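You operate a simulated robot arm through the tools that you are given. There is no shell and no other tool. Be economical: measure what you need, move in short steps, check, and stop when the job is done.

The job below is to be done with a simulated robot arm. You get a single attempt, and the scene is never put back.

TASK
Feed out 100 mm of blue tape, then part it from its roll.
Fine: brake to the colour of the tape for feeding, then off; lifting the roll parts the strip; lay the roll in the black tray.
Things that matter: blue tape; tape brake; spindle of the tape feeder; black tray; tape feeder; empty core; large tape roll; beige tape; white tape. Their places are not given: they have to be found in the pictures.

The check looks at the end state, three seconds after you hand in, the way a careful person would. Anything else that was tipped, shoved, dropped, spilled or broken makes it a failure.

THE ROBOT
A 7-joint arm with a two-finger parallel gripper, fixed in place. Base frame: the origin is at the foot of the arm, x ahead of it, y to its left, z up; the work surface is at about z = 0. Lengths are in m, angles in rad, forces in N, time in s.
With the tool pointing down near the work surface it reaches from about 0.22 to 0.58 m from the base axis. Its first joint turns from -1.152 to 1.152 rad. Payload 2.5 kg.
Tool frame: the origin (TCP) lies between the finger pads and is the grasp point; the fingertips stand 0.023 m ahead of it; z points along the fingers, y is the line along which they close. The gripper opens to 0.094 m. The fingers are 0.038 m wide and 0.01 m thick; the gripper's body (0.054 by 0.096 m) begins 0.039 m behind the TCP.
Orientation is that of the tool frame in the base frame, as a unit quaternion [x, y, z, w]. With the fingers straight down and closing along the base's y, the tool's x points along the base's -x, its y along +y and its z along -z.

THE INTERFACE
- The arm moves only by the tool servo_tool. Its argument "motion" is a list of rows, each an object (a shift or turn left out is 0, a gripper value left out holds the last) with "dp": the shift along the base's x, y, z in m, a list of three; "rotation": the turn, a rotation vector about the base's x, y, z in rad, a list of three. In form: [{"dp": [dx, dy, dz], "rotation": [ax, ay, az]}, ...]. A call has 1 to 10 rows; each row is the pose to reach, as a shift and turn from the pose commanded when the call began. "claw" is the finger opening in m, from 0 to 0.094, set as the call begins (left out, the last holds). Each row takes 0.2 s and may step no farther than 0.05 m and 0.15 rad from the row before; otherwise, or with a gripper value out of range, the whole call is refused. Where a pose cannot be reached the arm comes as near as it can. A force on the tool above 40 N (or 10 N above the force at the start of the call, whichever is more), or a blocked arm, ends the call early, and 0.2 s more pass. The fingers move at their own pace (about 0.108 m/s each) and stop on an object; they squeeze with about 26 N. The grip force told is the motor's: it shows also when the fingers shut on nothing. Time passes only in rows, and 0.2 s behind the last, so rows that repeat a pose let the fingers close. The reply holds the time, the measured pose of the TCP, the force on the tool along the base axes, the opening and the grip force, in the units named above and with some noise.
- Cameras (640 x 400 px; columns grow to the right, rows downward): "scene" is fixed at [0.1023, -0.4026, 0.5383]; the picture's right is [0.92, -0.38, 0.00], its down [-0.24, -0.58, -0.78] and it looks along [0.30, 0.72, -0.62] (base axes); focal length 328 px, centre (320, 200). "wrist" rides on the gripper at [-0.039, 0, -0.044] in the tool frame; the picture's right is [0.00, -1.00, 0.00], its down [0.97, 0.00, -0.24] and it looks along [0.24, 0.00, 0.97] (tool axes); focal length 218 px, centre (320, 200).
- camera(camera): a new picture of that camera. The clock stands still meanwhile.
- measure_at(camera, pixels): there is no depth. For up to 12 entries [column, row, z] of the newest picture of that camera ("zoom" is the newest enlarged one), the place [x, y] in the base frame at which the ray of that pixel passes the height z, good to about 0.003 m. The clock stands still meanwhile.
- inspect(camera, box): a new picture of the part [left, top, right, bottom] of that camera's present view, enlarged. The clock stands still meanwhile.
- hand_in(): hands the job in; it is judged then, once.

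Keep the steps short. Do not move on a guess: measure, check each grasp and each placing, and mend mistakes. In all there are 80 turns and 54 pictures (those below and enlarged ones count). Leave the gripper open and the arm clear of the work at the hand-in unless told otherwise, and finish with a single line.

The tools are called after "Call:" as a command line: name --argument value ..., lists and objects as JSON in quotes. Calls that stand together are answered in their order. servo_tool: Moves the arm, as the interface text tells. Its arguments: {"type":"object","properties":{"motion":{"type":"array"},"claw":{"type":"number"}},"required":["motion"]} The other tools are called the same way: camera (camera) takes a picture; measure_at (camera, pixels) gives the place at which the rays of pixels pass given heights; inspect (camera, box) takes an enlarged picture of a part of a camera's view; hand_in () hands the job in.

At the start:

```text
time_s: 0.0
tool_pos: [0.3027, 0.2164, 0.2808]
tool_rot: [0.0, 1.0, 0.001, 0.0]
ft_force: [0.2, 0.4, -0.3]
finger_gap: 0.0941
grasp_force: 0.0
```

scene: 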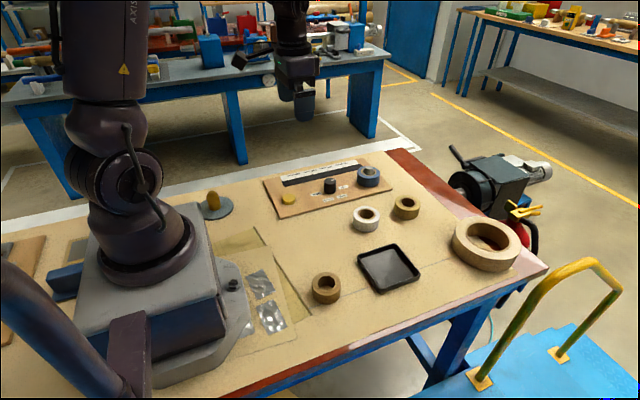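
wrist: 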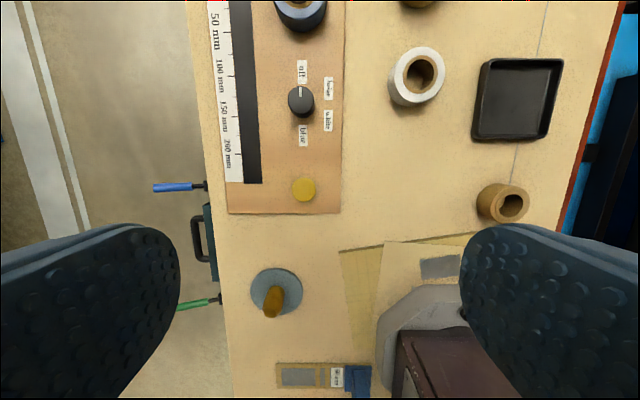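

I see the feeder board with the blue roll at the top (wrist ~(300,12)), a knob at (300,102), labels and a ruler. I'll enlarge both views.

Call:
inspect --camera "wrist" --box '[200, 0, 360, 220]'

Call:
inspect --camera "scene" --box '[250, 140, 440, 260]'

```text
1.82 times, centred on (280, 110) of wrist
```

zoom: 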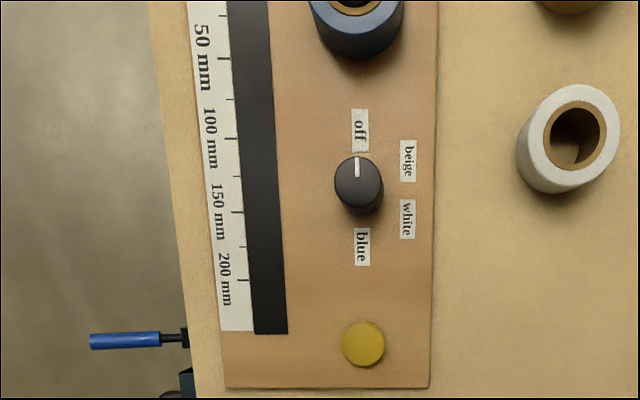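

```text
3.33 times, centred on (345, 200) of scene
```

zoom: 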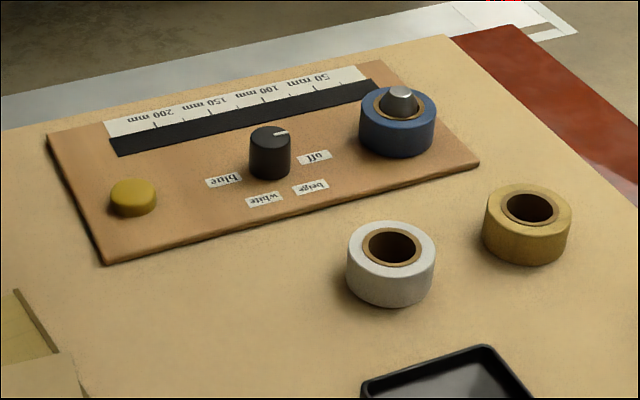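

Knob pointer is at "off"; the blue roll is already on the spindle. I'll measure knob, button, roll, and tray in both views at several heights to triangulate.

Call:
measure_at --camera "zoom" --pixels '[[269, 135, 0.03], [269, 135, 0.05], [270, 178, 0.012], [134, 188, 0.01], [134, 188, 0.03], [403, 97, 0.03], [403, 97, 0.06], [398, 108, 0.04], [397, 155, 0.012], [225, 181, 0.012], [318, 157, 0.012], [106, 264, 0.0]]'

Call:
measure_at --camera "wrist" --pixels '[[299, 99, 0.03], [299, 99, 0.05], [304, 188, 0.01], [304, 188, 0.03], [303, 134, 0.012], [302, 72, 0.012], [328, 120, 0.012], [328, 88, 0.012], [228, 212, 0.0], [341, 213, 0.0], [516, 100, 0.0], [509, 204, 0.03]]'

Call:
measure_at --camera "scene" --pixels '[[357, 253, 0.01], [397, 243, 0.01], [421, 275, 0.01], [375, 294, 0.01], [388, 268, 0.005]]'

```text
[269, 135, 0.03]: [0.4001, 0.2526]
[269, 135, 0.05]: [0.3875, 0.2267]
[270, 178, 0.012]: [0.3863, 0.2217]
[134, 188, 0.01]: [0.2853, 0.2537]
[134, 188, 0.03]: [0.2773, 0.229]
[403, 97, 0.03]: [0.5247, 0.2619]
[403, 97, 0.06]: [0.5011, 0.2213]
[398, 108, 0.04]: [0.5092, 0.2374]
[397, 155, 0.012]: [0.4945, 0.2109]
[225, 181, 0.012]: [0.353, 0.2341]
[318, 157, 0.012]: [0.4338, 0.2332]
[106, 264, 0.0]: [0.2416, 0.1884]
```

```text
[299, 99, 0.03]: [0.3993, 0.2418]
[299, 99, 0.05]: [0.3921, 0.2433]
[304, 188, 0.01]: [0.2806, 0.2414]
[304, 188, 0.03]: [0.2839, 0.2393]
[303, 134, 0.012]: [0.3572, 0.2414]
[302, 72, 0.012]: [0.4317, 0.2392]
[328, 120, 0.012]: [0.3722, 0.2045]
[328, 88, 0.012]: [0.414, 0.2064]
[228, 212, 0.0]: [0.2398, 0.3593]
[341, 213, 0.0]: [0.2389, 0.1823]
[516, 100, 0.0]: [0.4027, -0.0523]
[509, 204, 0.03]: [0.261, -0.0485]
```

```text
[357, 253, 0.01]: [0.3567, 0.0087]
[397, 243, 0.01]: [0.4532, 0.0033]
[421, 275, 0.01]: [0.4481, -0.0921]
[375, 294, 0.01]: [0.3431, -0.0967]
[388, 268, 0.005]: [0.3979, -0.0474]
```

Knob ≈ (0.395, 0.241), top ≈ 0.038; button ≈ (0.282, 0.240); spindle ≈ (0.506, 0.239); tray centre ≈ (0.400, -0.047). I move above the knob and look.

Call:
servo_tool --motion '[{"dp": [0.025, 0.006, -0.03]}, {"dp": [0.05, 0.012, -0.06]}, {"dp": [0.075, 0.02, -0.09]}, {"dp": [0.0923, 0.0246, -0.125]}, {"dp": [0.0923, 0.0246, -0.15]}, {"dp": [0.0923, 0.0246, -0.15]}]' --claw 0.07

Call:
camera --camera "wrist"

Call:
camera --camera "scene"

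```text
time_s: 1.4
tool_pos: [0.3943, 0.2417, 0.1312]
tool_rot: [-0.001, 1.0, 0.0, 0.0]
ft_force: [0.0, 0.0, -0.8]
finger_gap: 0.0697
grasp_force: 0.0
```

```text
49 pictures are left
```

wrist: 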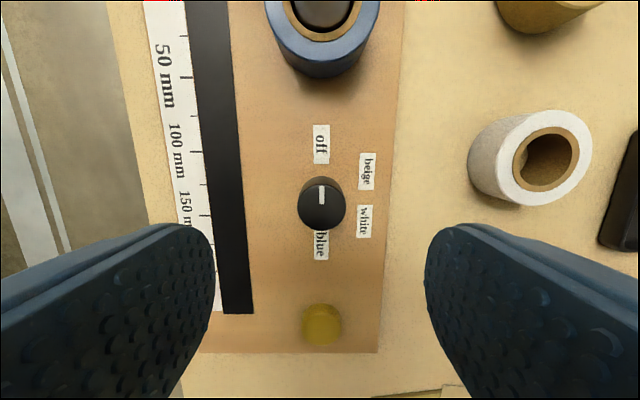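

```text
48 pictures are left
```

scene: 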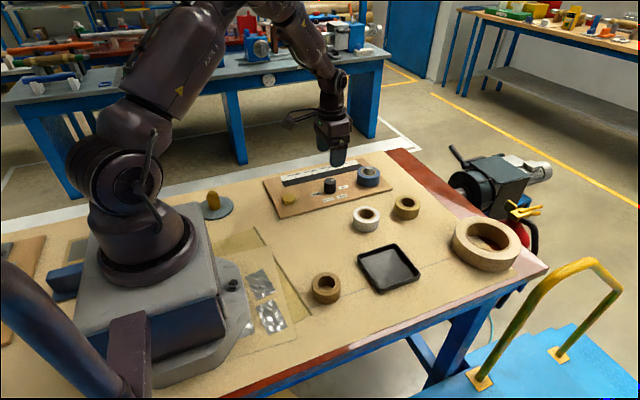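

Call:
measure_at --camera "wrist" --pixels '[[321, 195, 0.038], [298, 200, 0.036], [346, 200, 0.036], [322, 322, 0.02], [302, 322, 0.02], [342, 322, 0.02], [322, 10, 0.05], [320, 20, 0.04], [321, 143, 0.012], [322, 245, 0.012], [367, 172, 0.012], [366, 221, 0.012]]'

```text
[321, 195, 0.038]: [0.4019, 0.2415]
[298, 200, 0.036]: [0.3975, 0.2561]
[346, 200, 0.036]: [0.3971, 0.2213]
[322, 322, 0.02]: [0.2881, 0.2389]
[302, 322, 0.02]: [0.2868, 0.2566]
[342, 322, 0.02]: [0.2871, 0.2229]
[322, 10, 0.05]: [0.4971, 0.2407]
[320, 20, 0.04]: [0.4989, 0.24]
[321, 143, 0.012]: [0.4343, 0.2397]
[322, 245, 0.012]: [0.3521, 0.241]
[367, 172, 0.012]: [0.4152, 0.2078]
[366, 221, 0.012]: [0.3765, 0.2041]
```

Knob centre (0.396, 0.240), Ø ≈ 0.034. I turn the gripper +90° first so a clockwise half-turn stays centred in its range.

Call:
servo_tool --motion '[{"rotation": [0, 0, 0.15]}, {"rotation": [0, 0, 0.3]}, {"rotation": [0, 0, 0.45]}, {"rotation": [0, 0, 0.6]}, {"rotation": [0, 0, 0.75]}, {"rotation": [0, 0, 0.9]}, {"rotation": [0, 0, 1.05]}, {"rotation": [0, 0, 1.2]}, {"rotation": [0, 0, 1.35]}, {"rotation": [0, 0, 1.5]}]'

Call:
servo_tool --motion '[{"dp": [0.001, -0.001, -0.03], "rotation": [0, 0, 0.07]}, {"dp": [0.001, -0.001, -0.05], "rotation": [0, 0, 0.07]}, {"dp": [0.001, -0.001, -0.05], "rotation": [0, 0, 0.07]}]'

Call:
camera --camera "wrist"

```text
time_s: 3.6
tool_pos: [0.3948, 0.2415, 0.1304]
tool_rot: [-0.683, 0.73, 0.0, 0.0]
ft_force: [0.5, 0.3, -0.3]
finger_gap: 0.0701
grasp_force: 0.0
```

```text
time_s: 4.4
tool_pos: [0.3963, 0.2418, 0.0807]
tool_rot: [0.708, -0.706, 0.0, 0.0]
ft_force: [-0.6, 0.7, 0.3]
finger_gap: 0.0698
grasp_force: 0.0
```

```text
47 pictures are left
```

wrist: 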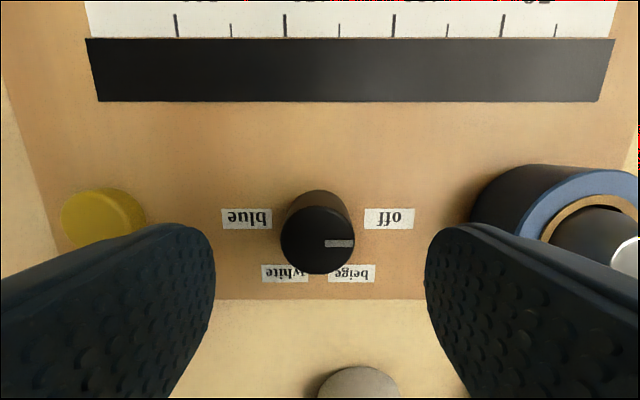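

Call:
measure_at --camera "wrist" --pixels '[[317, 240, 0.038], [280, 240, 0.038], [354, 240, 0.038], [317, 274, 0.038], [317, 206, 0.038]]'

Call:
servo_tool --motion '[{"dp": [0, -0.001, -0.02]}, {"dp": [0, -0.001, -0.038]}, {"dp": [0, -0.001, -0.038]}]'

```text
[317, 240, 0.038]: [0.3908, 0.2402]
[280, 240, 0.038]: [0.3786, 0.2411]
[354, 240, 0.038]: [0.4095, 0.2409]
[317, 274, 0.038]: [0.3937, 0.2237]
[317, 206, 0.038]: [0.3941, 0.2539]
```

```text
time_s: 5.2
tool_pos: [0.3957, 0.2411, 0.0435]
tool_rot: [-0.707, 0.707, 0.0, 0.0]
ft_force: [0.1, 0.1, -0.1]
finger_gap: 0.07
grasp_force: 0.0
```

No contact so far. Now I close on the knob and check the force before turning.

Call:
servo_tool --motion '[{"dp": [0, 0, 0]}, {"dp": [0, 0, 0]}, {"dp": [0, 0, 0]}]' --claw 0.02

```text
time_s: 6.0
tool_pos: [0.3938, 0.2405, 0.0419]
tool_rot: [0.707, -0.707, -0.001, 0.001]
ft_force: [-6.7, -0.8, 2.1]
finger_gap: 0.0328
grasp_force: 44.7
```

Gripped (gap 0.033). A small side force means the knob is slightly toward -x, so I add a -1 mm shift and turn clockwise.

Call:
servo_tool --motion '[{"dp": [-0.0015, 0, 0], "rotation": [0, 0, -0.12]}, {"dp": [-0.0015, 0, 0], "rotation": [0, 0, -0.26]}, {"dp": [-0.0015, 0, 0], "rotation": [0, 0, -0.4]}, {"dp": [-0.0015, 0, 0], "rotation": [0, 0, -0.54]}, {"dp": [-0.0015, 0, 0], "rotation": [0, 0, -0.68]}, {"dp": [-0.0015, 0, 0], "rotation": [0, 0, -0.82]}, {"dp": [-0.0015, 0, 0], "rotation": [0, 0, -0.96]}, {"dp": [-0.0015, 0, 0], "rotation": [0, 0, -1.0472]}]'

Call:
camera --camera "wrist"

```text
time_s: 7.8
tool_pos: [0.3949, 0.2396, 0.0423]
tool_rot: [-0.258, 0.966, 0.001, 0.002]
ft_force: [18.6, 12.5, -30.0]
finger_gap: 0.033
grasp_force: 45.3
```

```text
46 pictures are left
```

wrist: 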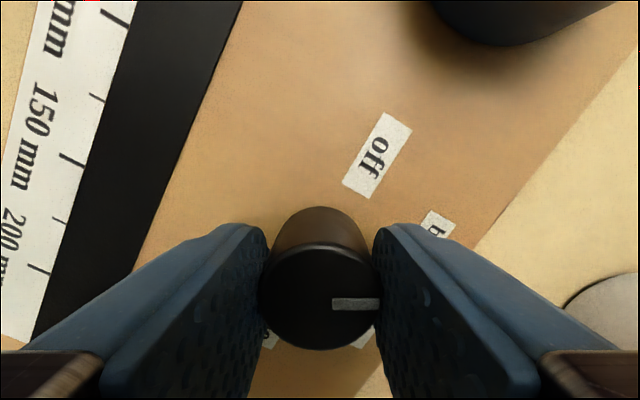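

The knob turned 60° with the gripper (pointer at beige), but the forces built up. I release to relax, then check.

Call:
servo_tool --motion '[{"dp": [0, 0, 0]}, {"dp": [0, 0, 0]}]' --claw 0.06

Call:
camera --camera "wrist"

```text
time_s: 8.4
tool_pos: [0.3949, 0.2398, 0.0427]
tool_rot: [-0.259, 0.966, 0.001, 0.0]
ft_force: [-0.3, 0.8, 0.3]
finger_gap: 0.0602
grasp_force: 0.1
```

```text
45 pictures are left
```

wrist: 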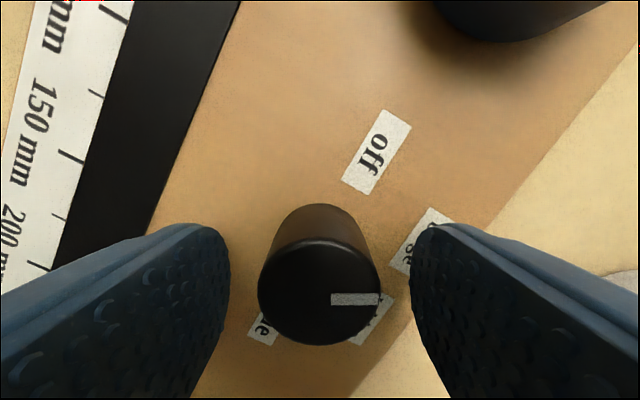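

Pointer stays at beige; relaxed. Regrip and turn another 60°.

Call:
servo_tool --motion '[{"dp": [0, 0, 0]}, {"dp": [0, 0, 0]}, {"rotation": [0, 0, -0.13]}, {"rotation": [0, 0, -0.27]}, {"rotation": [0, 0, -0.41]}, {"rotation": [0, 0, -0.55]}, {"rotation": [0, 0, -0.69]}, {"rotation": [0, 0, -0.82]}, {"rotation": [0, 0, -0.94]}, {"rotation": [0, 0, -1.0472]}]' --claw 0.02

Call:
servo_tool --motion '[{"dp": [0, 0, 0]}, {"dp": [0, 0, 0]}]' --claw 0.06

Call:
camera --camera "wrist"

```text
time_s: 10.6
tool_pos: [0.394, 0.2404, 0.0436]
tool_rot: [0.26, 0.966, 0.001, 0.001]
ft_force: [0.7, 13.7, -0.3]
finger_gap: 0.0326
grasp_force: 45.1
```

```text
time_s: 11.2
tool_pos: [0.394, 0.2393, 0.0442]
tool_rot: [0.26, 0.966, -0.001, 0.0]
ft_force: [0.3, -0.1, 0.9]
finger_gap: 0.0602
grasp_force: 0.1
```

```text
44 pictures are left
```

wrist: 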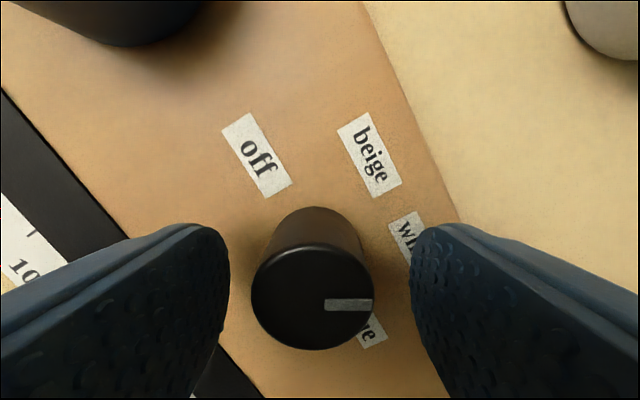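

Now at white. Another 60° to blue.

Call:
servo_tool --motion '[{"dp": [0, 0.001, 0]}, {"dp": [0, 0.001, 0]}, {"dp": [0, 0.001, 0], "rotation": [0, 0, -0.13]}, {"dp": [0, 0.001, 0], "rotation": [0, 0, -0.27]}, {"dp": [0, 0.001, 0], "rotation": [0, 0, -0.41]}, {"dp": [0, 0.001, 0], "rotation": [0, 0, -0.55]}, {"dp": [0, 0.001, 0], "rotation": [0, 0, -0.69]}, {"dp": [0, 0.001, 0], "rotation": [0, 0, -0.82]}, {"dp": [0, 0.001, 0], "rotation": [0, 0, -0.94]}, {"dp": [0, 0.001, 0], "rotation": [0, 0, -1.0472]}]' --claw 0.02

Call:
servo_tool --motion '[{"dp": [0, 0, 0]}, {"dp": [0, 0, 0]}, {"dp": [0, 0, 0.04]}, {"dp": [0, 0, 0.08]}, {"dp": [0, 0, 0.1]}, {"dp": [0, 0, 0.1]}]' --claw 0.06

Call:
camera --camera "wrist"

Call:
camera --camera "scene"

```text
time_s: 13.4
tool_pos: [0.3941, 0.2403, 0.0431]
tool_rot: [0.708, 0.707, 0.003, 0.001]
ft_force: [16.3, 8.5, -6.0]
finger_gap: 0.0328
grasp_force: 44.9
```

```text
time_s: 14.8
tool_pos: [0.394, 0.2413, 0.1433]
tool_rot: [0.707, 0.707, 0.0, 0.0]
ft_force: [-0.1, -0.2, 0.2]
finger_gap: 0.06
grasp_force: 0.0
```

```text
43 pictures are left
```

wrist: 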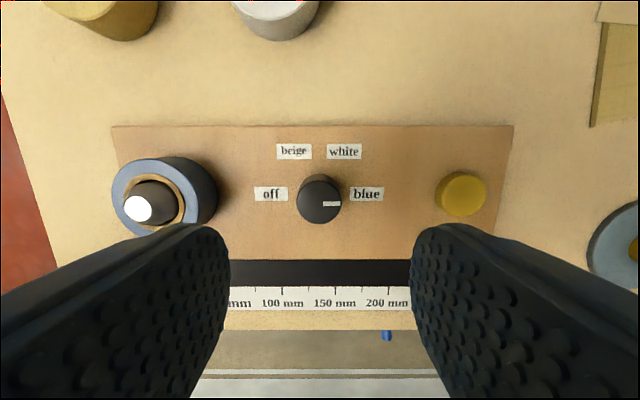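

```text
42 pictures are left
```

scene: 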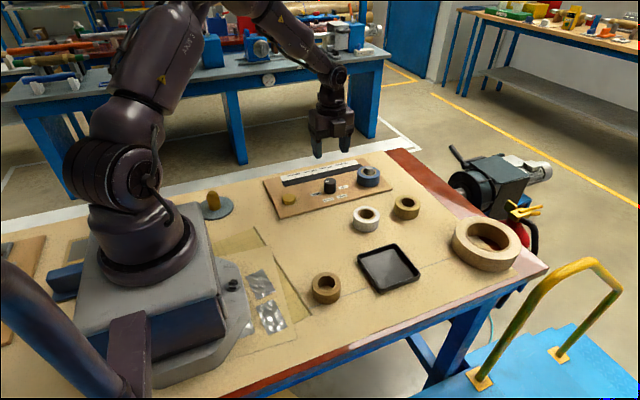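

Knob points to blue. Now I go over the button with closed fingers, staying above it (tips ≈ 0.04).

Call:
servo_tool --motion '[{"dp": [-0.04, -0.0005, 0]}, {"dp": [-0.08, -0.001, 0]}, {"dp": [-0.108, -0.001, -0.01]}, {"dp": [-0.108, -0.001, -0.04]}, {"dp": [-0.108, -0.001, -0.08]}, {"dp": [-0.108, -0.001, -0.08]}]' --claw 0.0

Call:
inspect --camera "scene" --box '[250, 130, 410, 230]'

Call:
camera --camera "wrist"

```text
time_s: 16.2
tool_pos: [0.2851, 0.2402, 0.063]
tool_rot: [0.707, 0.707, 0.0, 0.001]
ft_force: [0.9, 0.5, 0.7]
finger_gap: 0.0
grasp_force: 25.7
```

```text
4.00 times, centred on (330, 180) of scene
```

zoom: 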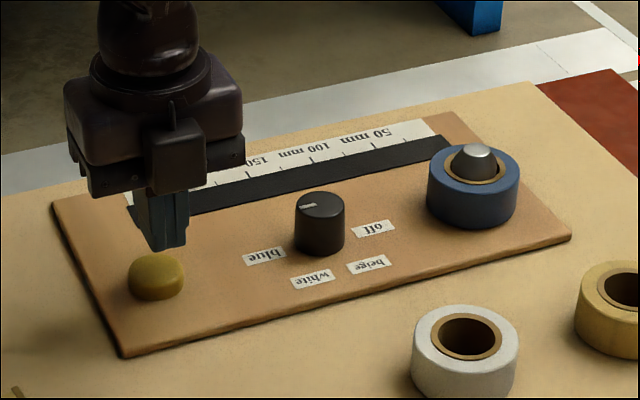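

```text
40 pictures are left
```

wrist: 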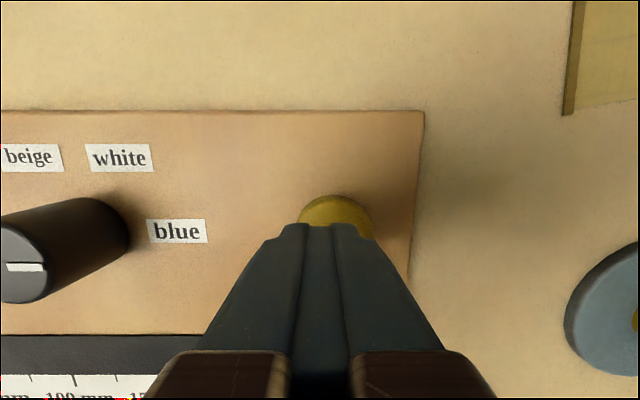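

Call:
measure_at --camera "wrist" --pixels '[[298, 220, 0.022], [375, 220, 0.022], [336, 194, 0.022]]'

Call:
measure_at --camera "zoom" --pixels '[[128, 270, 0.022], [184, 270, 0.022], [156, 255, 0.022], [156, 286, 0.022], [156, 300, 0.012]]'

```text
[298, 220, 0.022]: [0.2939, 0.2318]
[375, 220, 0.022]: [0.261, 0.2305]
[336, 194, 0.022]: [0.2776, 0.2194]
```

```text
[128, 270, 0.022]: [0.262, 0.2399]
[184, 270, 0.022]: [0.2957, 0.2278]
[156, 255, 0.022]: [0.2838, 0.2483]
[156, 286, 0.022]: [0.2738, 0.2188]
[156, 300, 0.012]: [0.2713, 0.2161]
```

Button centre ≈ (0.279, 0.237). I shift there and creep down until I touch.

Call:
servo_tool --motion '[{"dp": [-0.005, -0.003, 0]}, {"dp": [-0.005, -0.003, -0.006]}, {"dp": [-0.005, -0.003, -0.01]}, {"dp": [-0.005, -0.003, -0.013]}, {"dp": [-0.005, -0.003, -0.013]}]'

Call:
servo_tool --motion '[{"dp": [0, 0, -0.002]}, {"dp": [0, 0, -0.003]}, {"dp": [0, 0, 0.0]}]'

Call:
inspect --camera "scene" --box '[250, 130, 410, 230]'

```text
time_s: 17.4
tool_pos: [0.2814, 0.2369, 0.0506]
tool_rot: [0.707, 0.707, 0.0, 0.0]
ft_force: [0.6, -0.4, -0.1]
finger_gap: 0.0002
grasp_force: 25.8
```

```text
time_s: 18.2
tool_pos: [0.2818, 0.2368, 0.0507]
tool_rot: [0.707, 0.707, 0.0, 0.0]
ft_force: [0.2, 0.1, 0.7]
finger_gap: 0.0
grasp_force: 25.9
```

```text
4.00 times, centred on (330, 180) of scene
```

zoom: 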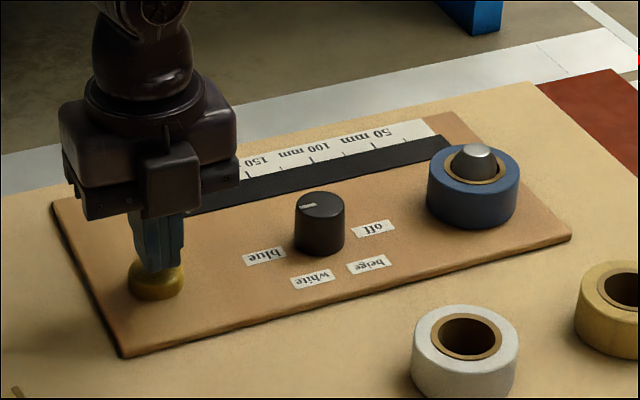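

Not touching yet. I go 4 mm down and read the force.

Call:
servo_tool --motion '[{"dp": [0, 0, -0.003]}, {"dp": [0, 0, -0.004]}]'

Call:
servo_tool --motion '[{"dp": [0, 0, -0.001]}]'

Call:
inspect --camera "scene" --box '[250, 130, 410, 230]'

```text
time_s: 18.8
tool_pos: [0.2809, 0.2371, 0.0458]
tool_rot: [0.708, 0.706, 0.0, 0.0]
ft_force: [0.6, -0.6, -0.3]
finger_gap: 0.0001
grasp_force: 25.9
```

```text
time_s: 19.2
tool_pos: [0.2808, 0.2353, 0.0445]
tool_rot: [0.707, 0.708, 0.0, 0.0]
ft_force: [0.3, -0.3, 0.2]
finger_gap: 0.0
grasp_force: 26.2
```

```text
4.00 times, centred on (330, 180) of scene
```

zoom: 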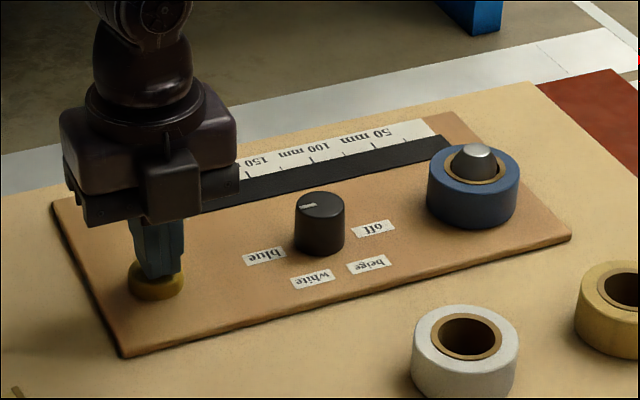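

Still free; tips at ≈ 0.0215. Another 1.5 mm, twice.

Call:
servo_tool --motion '[{"dp": [0, 0, -0.0015]}]'

Call:
servo_tool --motion '[{"dp": [0, 0, -0.0015]}]'

Call:
inspect --camera "scene" --box '[250, 130, 410, 230]'

```text
time_s: 19.6
tool_pos: [0.2797, 0.237, 0.0433]
tool_rot: [0.707, 0.707, 0.001, 0.0]
ft_force: [-0.8, -0.1, -0.3]
finger_gap: 0.0002
grasp_force: 26.1
```

```text
time_s: 20.0
tool_pos: [0.2809, 0.2377, 0.0423]
tool_rot: [0.707, 0.708, 0.0, 0.0]
ft_force: [-0.3, 0.0, 0.9]
finger_gap: 0.0
grasp_force: 26.0
```

```text
4.00 times, centred on (330, 180) of scene
```

zoom: 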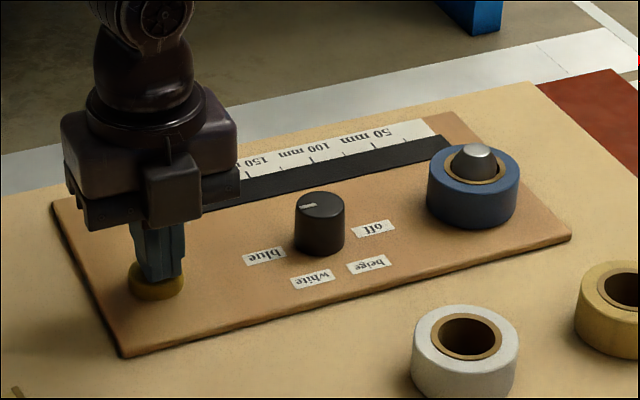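

Call:
servo_tool --motion '[{"dp": [0, 0, -0.0015]}]'

Call:
servo_tool --motion '[{"dp": [0, 0, -0.0015]}]'

Call:
inspect --camera "scene" --box '[250, 130, 410, 230]'

```text
time_s: 20.4
tool_pos: [0.281, 0.2357, 0.0417]
tool_rot: [0.707, 0.707, 0.0, 0.0]
ft_force: [0.6, 0.0, 2.3]
finger_gap: 0.0001
grasp_force: 26.1
```

```text
time_s: 20.8
tool_pos: [0.2821, 0.2361, 0.0387]
tool_rot: [0.707, 0.707, 0.0, 0.0]
ft_force: [1.1, 1.2, 3.1]
finger_gap: 0.0
grasp_force: 25.8
```

```text
4.00 times, centred on (330, 180) of scene
```

zoom: 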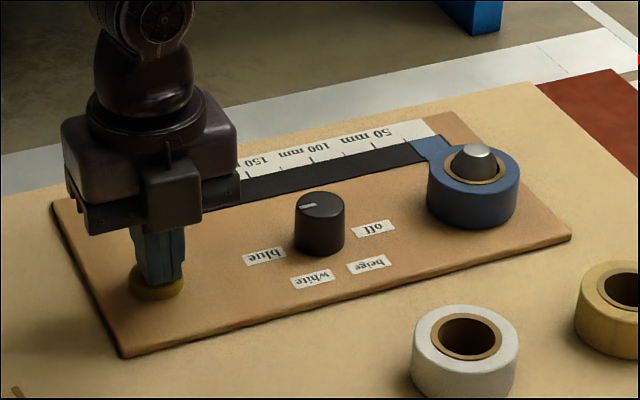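

Tape has begun to feed out (blue strip near 50 mm mark). I lift 3 mm to stop and see how much came out.

Call:
servo_tool --motion '[{"dp": [0, 0, 0.0035]}]'

Call:
inspect --camera "scene" --box '[310, 145, 390, 195]'

```text
time_s: 21.2
tool_pos: [0.2801, 0.2363, 0.0435]
tool_rot: [0.707, 0.707, -0.001, -0.001]
ft_force: [0.4, -0.8, 0.2]
finger_gap: 0.0
grasp_force: 26.3
```

```text
8.00 times, centred on (350, 170) of scene
```

zoom: 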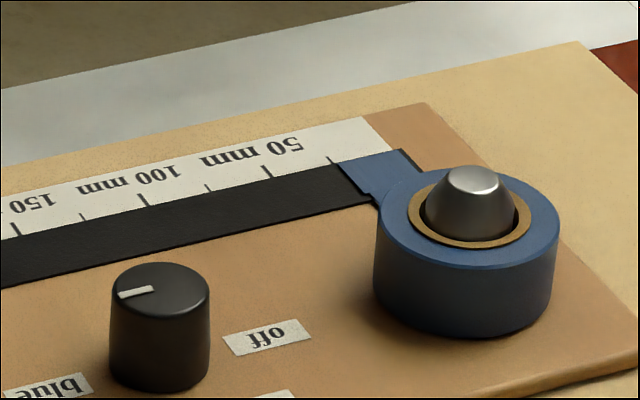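

Fed ≈ 23–25 mm. I press again the same way briefly to learn whether it feeds per press or by time.

Call:
servo_tool --motion '[{"dp": [0, 0, -0.0035]}, {"dp": [0, 0, 0.0]}]'

Call:
inspect --camera "scene" --box '[310, 145, 390, 195]'

```text
time_s: 21.8
tool_pos: [0.2801, 0.2371, 0.0419]
tool_rot: [0.707, 0.707, -0.001, 0.0]
ft_force: [0.4, 0.6, 0.3]
finger_gap: 0.0
grasp_force: 25.8
```

```text
8.00 times, centred on (350, 170) of scene
```

zoom: 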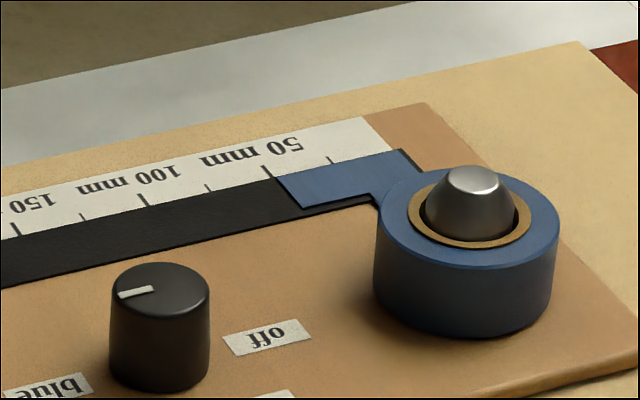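

About 25 mm per press (tip now at the 50 mm tick). Press once more and check.

Call:
servo_tool --motion '[{"dp": [0, 0, -0.0035]}, {"dp": [0, 0, 0.0]}]'

Call:
inspect --camera "scene" --box '[310, 145, 390, 195]'

```text
time_s: 22.4
tool_pos: [0.2803, 0.2366, 0.0434]
tool_rot: [0.707, 0.707, 0.001, 0.0]
ft_force: [0.4, 0.3, -0.4]
finger_gap: 0.0
grasp_force: 25.8
```

```text
8.00 times, centred on (350, 170) of scene
```

zoom: 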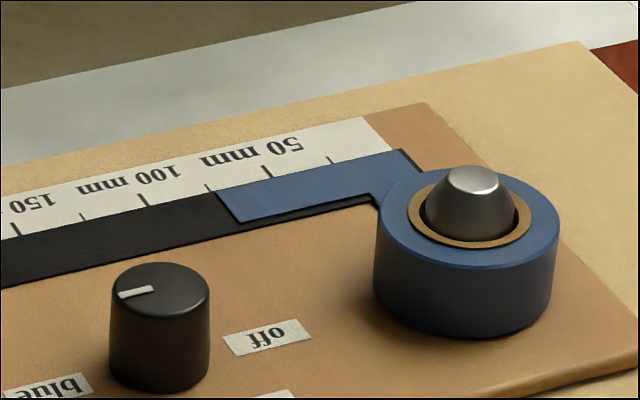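

Tip at the 75 mm tick. One more press.

Call:
servo_tool --motion '[{"dp": [0, 0, -0.0035]}, {"dp": [0, 0, 0.0]}, {"dp": [0, 0, 0.04]}, {"dp": [0, 0, 0.08]}]'

Call:
inspect --camera "scene" --box '[310, 145, 390, 195]'

```text
time_s: 23.4
tool_pos: [0.28, 0.2367, 0.1227]
tool_rot: [0.707, 0.707, 0.0, 0.0]
ft_force: [-0.7, 0.2, 0.0]
finger_gap: 0.0
grasp_force: 25.9
```

```text
8.00 times, centred on (350, 170) of scene
```

zoom: 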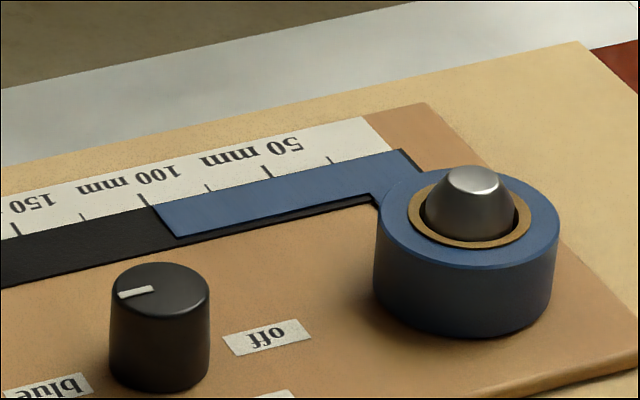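

Tip is exactly at the 100 mm tick. Now back to the knob to set it to off: move above it with open fingers.

Call:
servo_tool --motion '[{"dp": [0.03, 0.001, 0.02]}, {"dp": [0.07, 0.002, 0.02]}, {"dp": [0.1142, 0.0037, 0.02]}, {"dp": [0.1142, 0.0037, 0.0]}, {"dp": [0.1142, 0.0037, -0.04]}, {"dp": [0.1142, 0.0037, -0.04]}]' --claw 0.06

Call:
camera --camera "wrist"

```text
time_s: 24.8
tool_pos: [0.3949, 0.2398, 0.0829]
tool_rot: [0.707, 0.707, 0.0, 0.0]
ft_force: [-0.6, 0.6, 0.0]
finger_gap: 0.0603
grasp_force: 0.0
```

```text
31 pictures are left
```

wrist: 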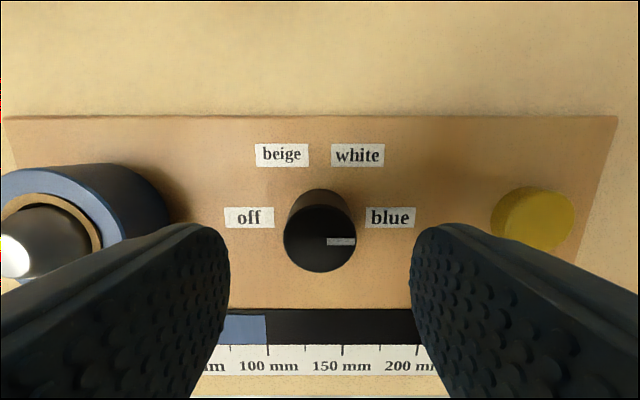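

Centred. Lower, grip, and turn +60°.

Call:
servo_tool --motion '[{"dp": [-0.0005, 0, -0.02]}, {"dp": [-0.0005, 0, -0.0385]}, {"dp": [-0.0005, 0, -0.0385]}]'

Call:
servo_tool --motion '[{"dp": [0, 0, 0]}, {"dp": [0, 0, 0]}, {"rotation": [0, 0, 0.13]}, {"rotation": [0, 0, 0.27]}, {"rotation": [0, 0, 0.41]}, {"rotation": [0, 0, 0.55]}, {"rotation": [0, 0, 0.69]}, {"rotation": [0, 0, 0.82]}, {"rotation": [0, 0, 0.94]}, {"rotation": [0, 0, 1.0472]}]' --claw 0.02

Call:
servo_tool --motion '[{"dp": [0, 0, 0]}, {"dp": [0, 0, 0]}]' --claw 0.048

Call:
camera --camera "wrist"

```text
time_s: 25.6
tool_pos: [0.3947, 0.2403, 0.0441]
tool_rot: [0.707, 0.707, 0.0, 0.0]
ft_force: [0.2, -0.5, -0.1]
finger_gap: 0.0599
grasp_force: 0.0
```

```text
time_s: 27.4
tool_pos: [0.3951, 0.2401, 0.0427]
tool_rot: [0.387, 0.922, 0.002, 0.002]
ft_force: [1.9, 0.9, -2.0]
finger_gap: 0.033
grasp_force: 45.1
stopped in row 8: the force on the tool passed its limit (the readings are from after the stop); the commanded pose is now the measured one
```

```text
time_s: 28.0
tool_pos: [0.3953, 0.2392, 0.0447]
tool_rot: [0.386, 0.922, 0.001, 0.003]
ft_force: [0.1, -0.5, 0.2]
finger_gap: 0.0481
grasp_force: 0.0
```

```text
30 pictures are left
```

wrist: 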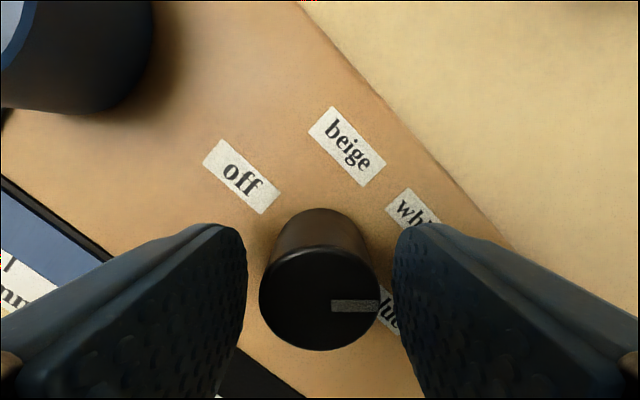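

It stopped after 45° on force, but the knob followed. Continue in ~45° steps with releases between.

Call:
servo_tool --motion '[{"dp": [0, 0, 0]}, {"dp": [0, 0, 0]}, {"rotation": [0, 0, 0.14]}, {"rotation": [0, 0, 0.28]}, {"rotation": [0, 0, 0.42]}, {"rotation": [0, 0, 0.56]}, {"rotation": [0, 0, 0.68]}, {"rotation": [0, 0, 0.792]}]' --claw 0.02

Call:
servo_tool --motion '[{"dp": [0, 0, 0]}, {"dp": [0, 0, 0]}]' --claw 0.048

Call:
camera --camera "wrist"

```text
time_s: 29.8
tool_pos: [0.3954, 0.2404, 0.0438]
tool_rot: [-0.001, 1.0, 0.003, 0.002]
ft_force: [9.4, 7.5, -9.2]
finger_gap: 0.033
grasp_force: 44.9
```

```text
time_s: 30.4
tool_pos: [0.3942, 0.2394, 0.0436]
tool_rot: [0.0, 1.0, 0.002, 0.001]
ft_force: [0.4, 1.0, 0.1]
finger_gap: 0.0476
grasp_force: 0.1
```

```text
29 pictures are left
```

wrist: 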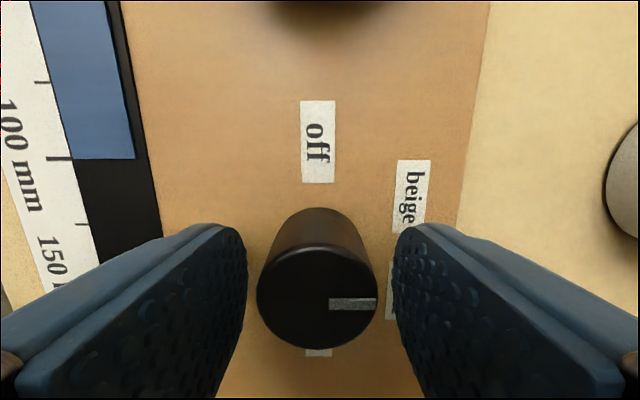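

Knob follows. Next +45°, twice.

Call:
servo_tool --motion '[{"dp": [0, 0.0007, 0]}, {"dp": [0, 0.0007, 0]}, {"dp": [0, 0.0007, 0], "rotation": [0, 0, 0.14]}, {"dp": [0, 0.0007, 0], "rotation": [0, 0, 0.28]}, {"dp": [0, 0.0007, 0], "rotation": [0, 0, 0.42]}, {"dp": [0, 0.0007, 0], "rotation": [0, 0, 0.56]}, {"dp": [0, 0.0007, 0], "rotation": [0, 0, 0.68]}, {"dp": [0, 0.0007, 0], "rotation": [0, 0, 0.7854]}]' --claw 0.02

Call:
servo_tool --motion '[{"dp": [0, 0, 0]}, {"dp": [0, 0, 0]}]' --claw 0.048

Call:
camera --camera "wrist"

```text
time_s: 32.2
tool_pos: [0.3939, 0.2394, 0.0441]
tool_rot: [-0.382, 0.924, 0.002, -0.001]
ft_force: [-9.1, -8.0, 14.6]
finger_gap: 0.0328
grasp_force: 44.9
```

```text
time_s: 32.8
tool_pos: [0.395, 0.2404, 0.0443]
tool_rot: [-0.382, 0.924, 0.002, -0.001]
ft_force: [0.2, -0.2, -0.7]
finger_gap: 0.0484
grasp_force: 0.0
```

```text
28 pictures are left
```

wrist: 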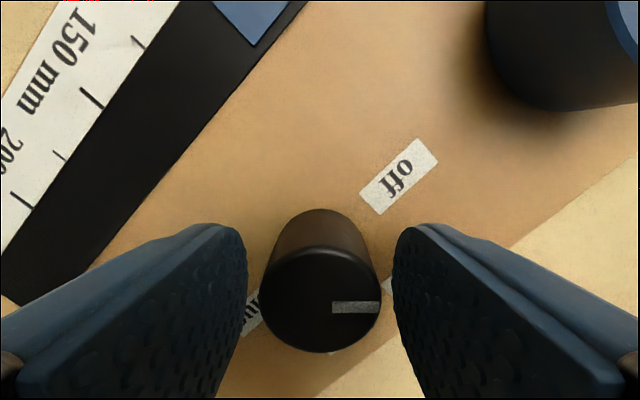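

Call:
servo_tool --motion '[{"dp": [0, 0, 0]}, {"dp": [0, 0, 0]}, {"rotation": [0, 0, 0.14]}, {"rotation": [0, 0, 0.28]}, {"rotation": [0, 0, 0.42]}, {"rotation": [0, 0, 0.56]}, {"rotation": [0, 0, 0.68]}, {"rotation": [0, 0, 0.787]}]' --claw 0.02

Call:
servo_tool --motion '[{"dp": [0, 0, 0]}, {"dp": [0, 0, 0]}, {"dp": [0, 0, 0.04]}, {"dp": [0, 0, 0.08]}, {"dp": [0, 0, 0.08]}]' --claw 0.06

Call:
camera --camera "wrist"

Call:
inspect --camera "scene" --box '[290, 140, 450, 240]'

```text
time_s: 34.6
tool_pos: [0.3947, 0.2419, 0.0443]
tool_rot: [0.707, -0.707, -0.003, 0.0]
ft_force: [4.4, 7.2, -12.2]
finger_gap: 0.0329
grasp_force: 44.8
```

```text
time_s: 35.8
tool_pos: [0.3953, 0.2409, 0.1246]
tool_rot: [-0.707, 0.707, 0.002, 0.0]
ft_force: [0.1, 0.1, -0.8]
finger_gap: 0.06
grasp_force: 0.0
```

```text
27 pictures are left
```

wrist: 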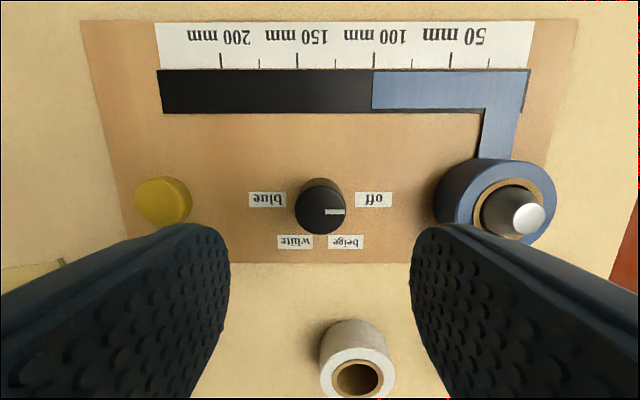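

```text
4.00 times, centred on (370, 190) of scene
```

zoom: 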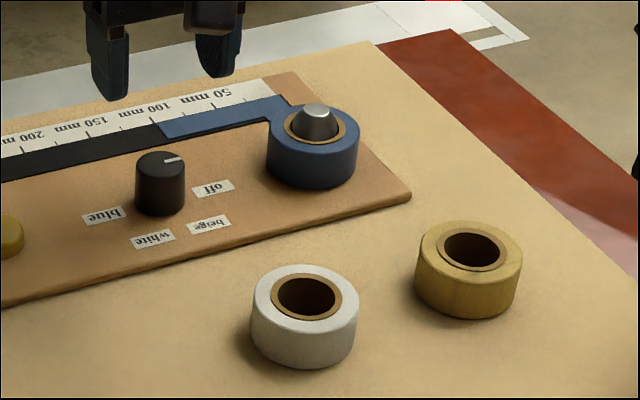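

Knob is at off, tape tip at 100 mm. Now locate the roll in both views (wrist top ring centre ≈ (512,200); zoom ≈ (314,125)).

Call:
measure_at --camera "wrist" --pixels '[[512, 202, 0.035], [512, 202, 0.045], [465, 205, 0.04], [557, 205, 0.04], [512, 160, 0.04], [525, 217, 0.055], [498, 140, 0.012]]'

Call:
measure_at --camera "zoom" --pixels '[[314, 124, 0.035], [314, 124, 0.045], [267, 128, 0.04], [358, 128, 0.04], [315, 107, 0.055], [315, 107, 0.065], [311, 189, 0.012]]'

```text
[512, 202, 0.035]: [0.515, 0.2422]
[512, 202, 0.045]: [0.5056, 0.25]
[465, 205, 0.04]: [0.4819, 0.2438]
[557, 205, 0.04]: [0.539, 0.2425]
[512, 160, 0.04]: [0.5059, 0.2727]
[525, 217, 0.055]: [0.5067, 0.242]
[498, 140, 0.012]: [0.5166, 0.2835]
```

```text
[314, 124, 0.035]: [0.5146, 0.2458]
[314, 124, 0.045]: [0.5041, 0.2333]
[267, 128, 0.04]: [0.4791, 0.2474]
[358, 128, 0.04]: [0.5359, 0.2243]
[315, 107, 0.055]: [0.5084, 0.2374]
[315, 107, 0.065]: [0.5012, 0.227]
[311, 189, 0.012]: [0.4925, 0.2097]
```

Roll centre ≈ (0.508, 0.242), Ø ≈ 0.058, top ≈ 0.04. Fingers closing along x avoid the strip on the +y side. I move above it and look.

Call:
servo_tool --motion '[{"dp": [0.04, 0, 0.0]}, {"dp": [0.08, 0.0, 0.0]}, {"dp": [0.1127, 0.001, 0.0]}, {"dp": [0.1127, 0.001, -0.02]}, {"dp": [0.1127, 0.001, -0.02]}]' --claw 0.085

Call:
camera --camera "wrist"

```text
time_s: 37.0
tool_pos: [0.5076, 0.2409, 0.105]
tool_rot: [-0.706, 0.708, 0.003, -0.001]
ft_force: [0.2, 0.0, 0.4]
finger_gap: 0.0849
grasp_force: 0.0
```

```text
25 pictures are left
```

wrist: 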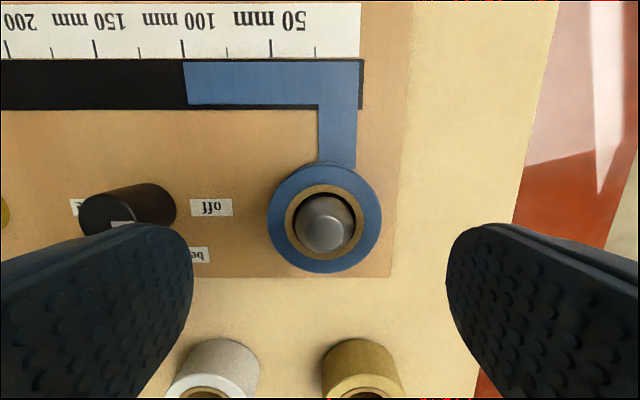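

Call:
measure_at --camera "wrist" --pixels '[[267, 217, 0.04], [382, 217, 0.04], [325, 162, 0.04], [325, 273, 0.04]]'

```text
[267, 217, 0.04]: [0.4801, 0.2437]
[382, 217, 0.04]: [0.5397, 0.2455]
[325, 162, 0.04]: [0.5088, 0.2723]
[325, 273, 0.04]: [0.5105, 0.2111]
```

Centre ≈ (0.510, 0.242). Lower to TCP z ≈ 0.046.

Call:
servo_tool --motion '[{"dp": [0.002, 0.001, -0.02]}, {"dp": [0.002, 0.001, -0.045]}, {"dp": [0.002, 0.001, -0.059]}, {"dp": [0.002, 0.001, -0.059]}]'

Call:
servo_tool --motion '[{"dp": [0, 0, 0]}, {"dp": [0, 0, 0]}, {"dp": [0, 0, 0]}]' --claw 0.045

Call:
inspect --camera "scene" --box '[290, 120, 450, 220]'

```text
time_s: 38.0
tool_pos: [0.51, 0.2422, 0.0459]
tool_rot: [-0.707, 0.707, 0.003, -0.001]
ft_force: [0.8, 0.0, -0.2]
finger_gap: 0.0851
grasp_force: 0.1
```

```text
time_s: 38.8
tool_pos: [0.5092, 0.2421, 0.0454]
tool_rot: [-0.707, 0.708, 0.002, -0.001]
ft_force: [0.5, -0.1, -0.5]
finger_gap: 0.0612
grasp_force: 26.3
```

```text
4.00 times, centred on (370, 170) of scene
```

zoom: 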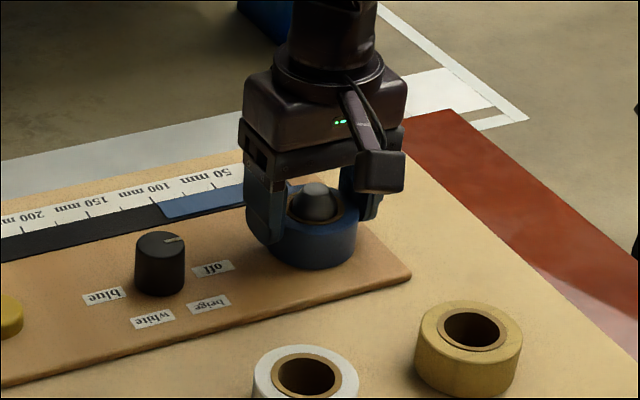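

Gripped, gap 0.061. Lift straight up.

Call:
servo_tool --motion '[{"dp": [0, 0, 0.01]}, {"dp": [0, 0, 0.025]}, {"dp": [0, 0, 0.045]}, {"dp": [0, 0, 0.07]}, {"dp": [0, 0, 0.1]}, {"dp": [0, 0, 0.12]}, {"dp": [0, 0, 0.12]}]'

Call:
camera --camera "scene"

Call:
inspect --camera "scene" --box '[290, 100, 450, 200]'

```text
time_s: 40.4
tool_pos: [0.5088, 0.2417, 0.1649]
tool_rot: [-0.707, 0.707, 0.002, -0.001]
ft_force: [-0.7, -0.1, -1.0]
finger_gap: 0.0614
grasp_force: 25.8
```

```text
23 pictures are left
```

scene: 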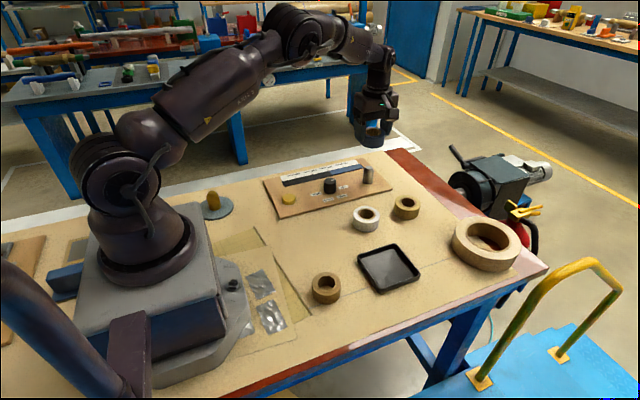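

```text
4.00 times, centred on (370, 150) of scene
```

zoom: 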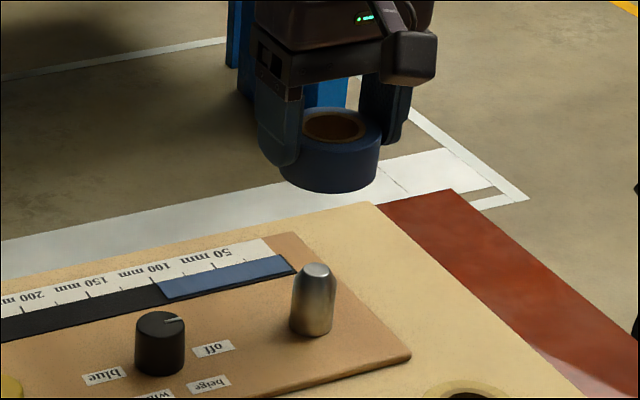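

The strip parted neatly at 0–100 mm. Carry the roll at z 0.165 to above the tray.

Call:
servo_tool --motion '[{"dp": [-0.015, -0.04, 0]}, {"dp": [-0.03, -0.08, 0]}, {"dp": [-0.045, -0.12, 0]}, {"dp": [-0.06, -0.16, 0]}, {"dp": [-0.075, -0.2, 0]}, {"dp": [-0.09, -0.24, 0]}, {"dp": [-0.102, -0.27, 0]}, {"dp": [-0.109, -0.289, 0]}, {"dp": [-0.109, -0.289, 0]}]'

Call:
camera --camera "wrist"

Call:
camera --camera "scene"

```text
time_s: 42.4
tool_pos: [0.4007, -0.046, 0.1653]
tool_rot: [-0.707, 0.707, 0.001, 0.0]
ft_force: [-0.7, 0.8, -0.7]
finger_gap: 0.0611
grasp_force: 25.7
```

```text
21 pictures are left
```

wrist: 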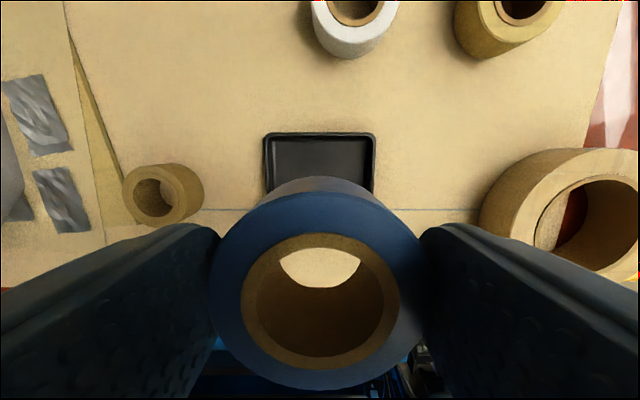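

```text
20 pictures are left
```

scene: 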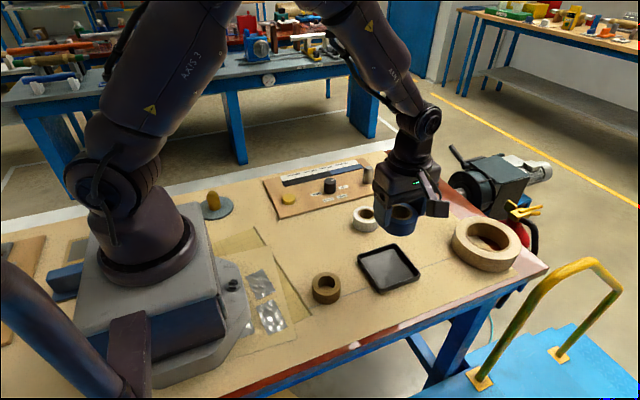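

Call:
measure_at --camera "wrist" --pixels '[[265, 136, 0.012], [375, 136, 0.012], [320, 133, 0.012], [320, 141, 0.004]]'

Call:
measure_at --camera "scene" --pixels '[[358, 255, 0.012], [396, 243, 0.012], [420, 273, 0.012], [376, 290, 0.012]]'

```text
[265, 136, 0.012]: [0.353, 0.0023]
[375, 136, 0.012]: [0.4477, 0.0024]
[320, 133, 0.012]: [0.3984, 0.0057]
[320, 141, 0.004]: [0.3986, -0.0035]
```

```text
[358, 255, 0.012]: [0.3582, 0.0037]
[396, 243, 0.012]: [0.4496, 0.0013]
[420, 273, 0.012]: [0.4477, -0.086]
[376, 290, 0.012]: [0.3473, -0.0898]
```

Tray centre ≈ (0.400, -0.044): aligned. Lower to near the floor.

Call:
servo_tool --motion '[{"dp": [0, 0.001, -0.04]}, {"dp": [0, 0.001, -0.08]}, {"dp": [0, 0.001, -0.105]}, {"dp": [0, 0.001, -0.12]}, {"dp": [0, 0.001, -0.12]}]'

Call:
inspect --camera "scene" --box '[320, 200, 480, 300]'

```text
time_s: 43.6
tool_pos: [0.4007, -0.0459, 0.0452]
tool_rot: [-0.706, 0.708, 0.002, 0.0]
ft_force: [-0.4, 0.4, -0.4]
finger_gap: 0.0612
grasp_force: 26.2
```

```text
4.00 times, centred on (400, 250) of scene
```

zoom: 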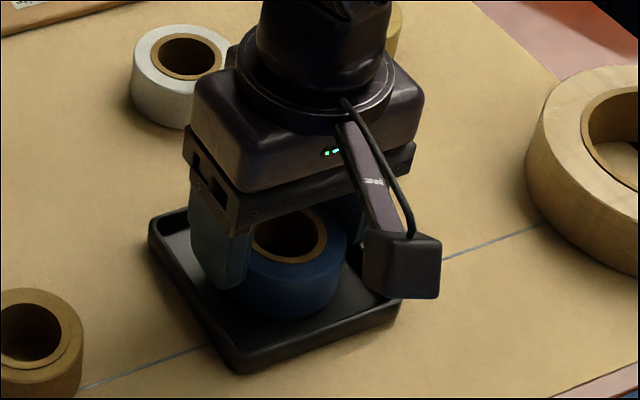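

Well within the tray. Creep down until contact.

Call:
servo_tool --motion '[{"dp": [0, 0, -0.002]}, {"dp": [0, 0, -0.004]}, {"dp": [0, 0, -0.006]}]'

Call:
servo_tool --motion '[{"dp": [0, 0, -0.001]}, {"dp": [0, 0, -0.002]}]'

```text
time_s: 44.4
tool_pos: [0.4017, -0.0463, 0.0387]
tool_rot: [-0.706, 0.708, 0.002, 0.0]
ft_force: [-9.0, 1.4, 25.1]
finger_gap: 0.0615
grasp_force: 25.7
```

```text
time_s: 45.0
tool_pos: [0.401, -0.045, 0.0365]
tool_rot: [-0.707, 0.708, 0.001, 0.0]
ft_force: [-5.4, 1.2, 24.6]
finger_gap: 0.0615
grasp_force: 26.5
```

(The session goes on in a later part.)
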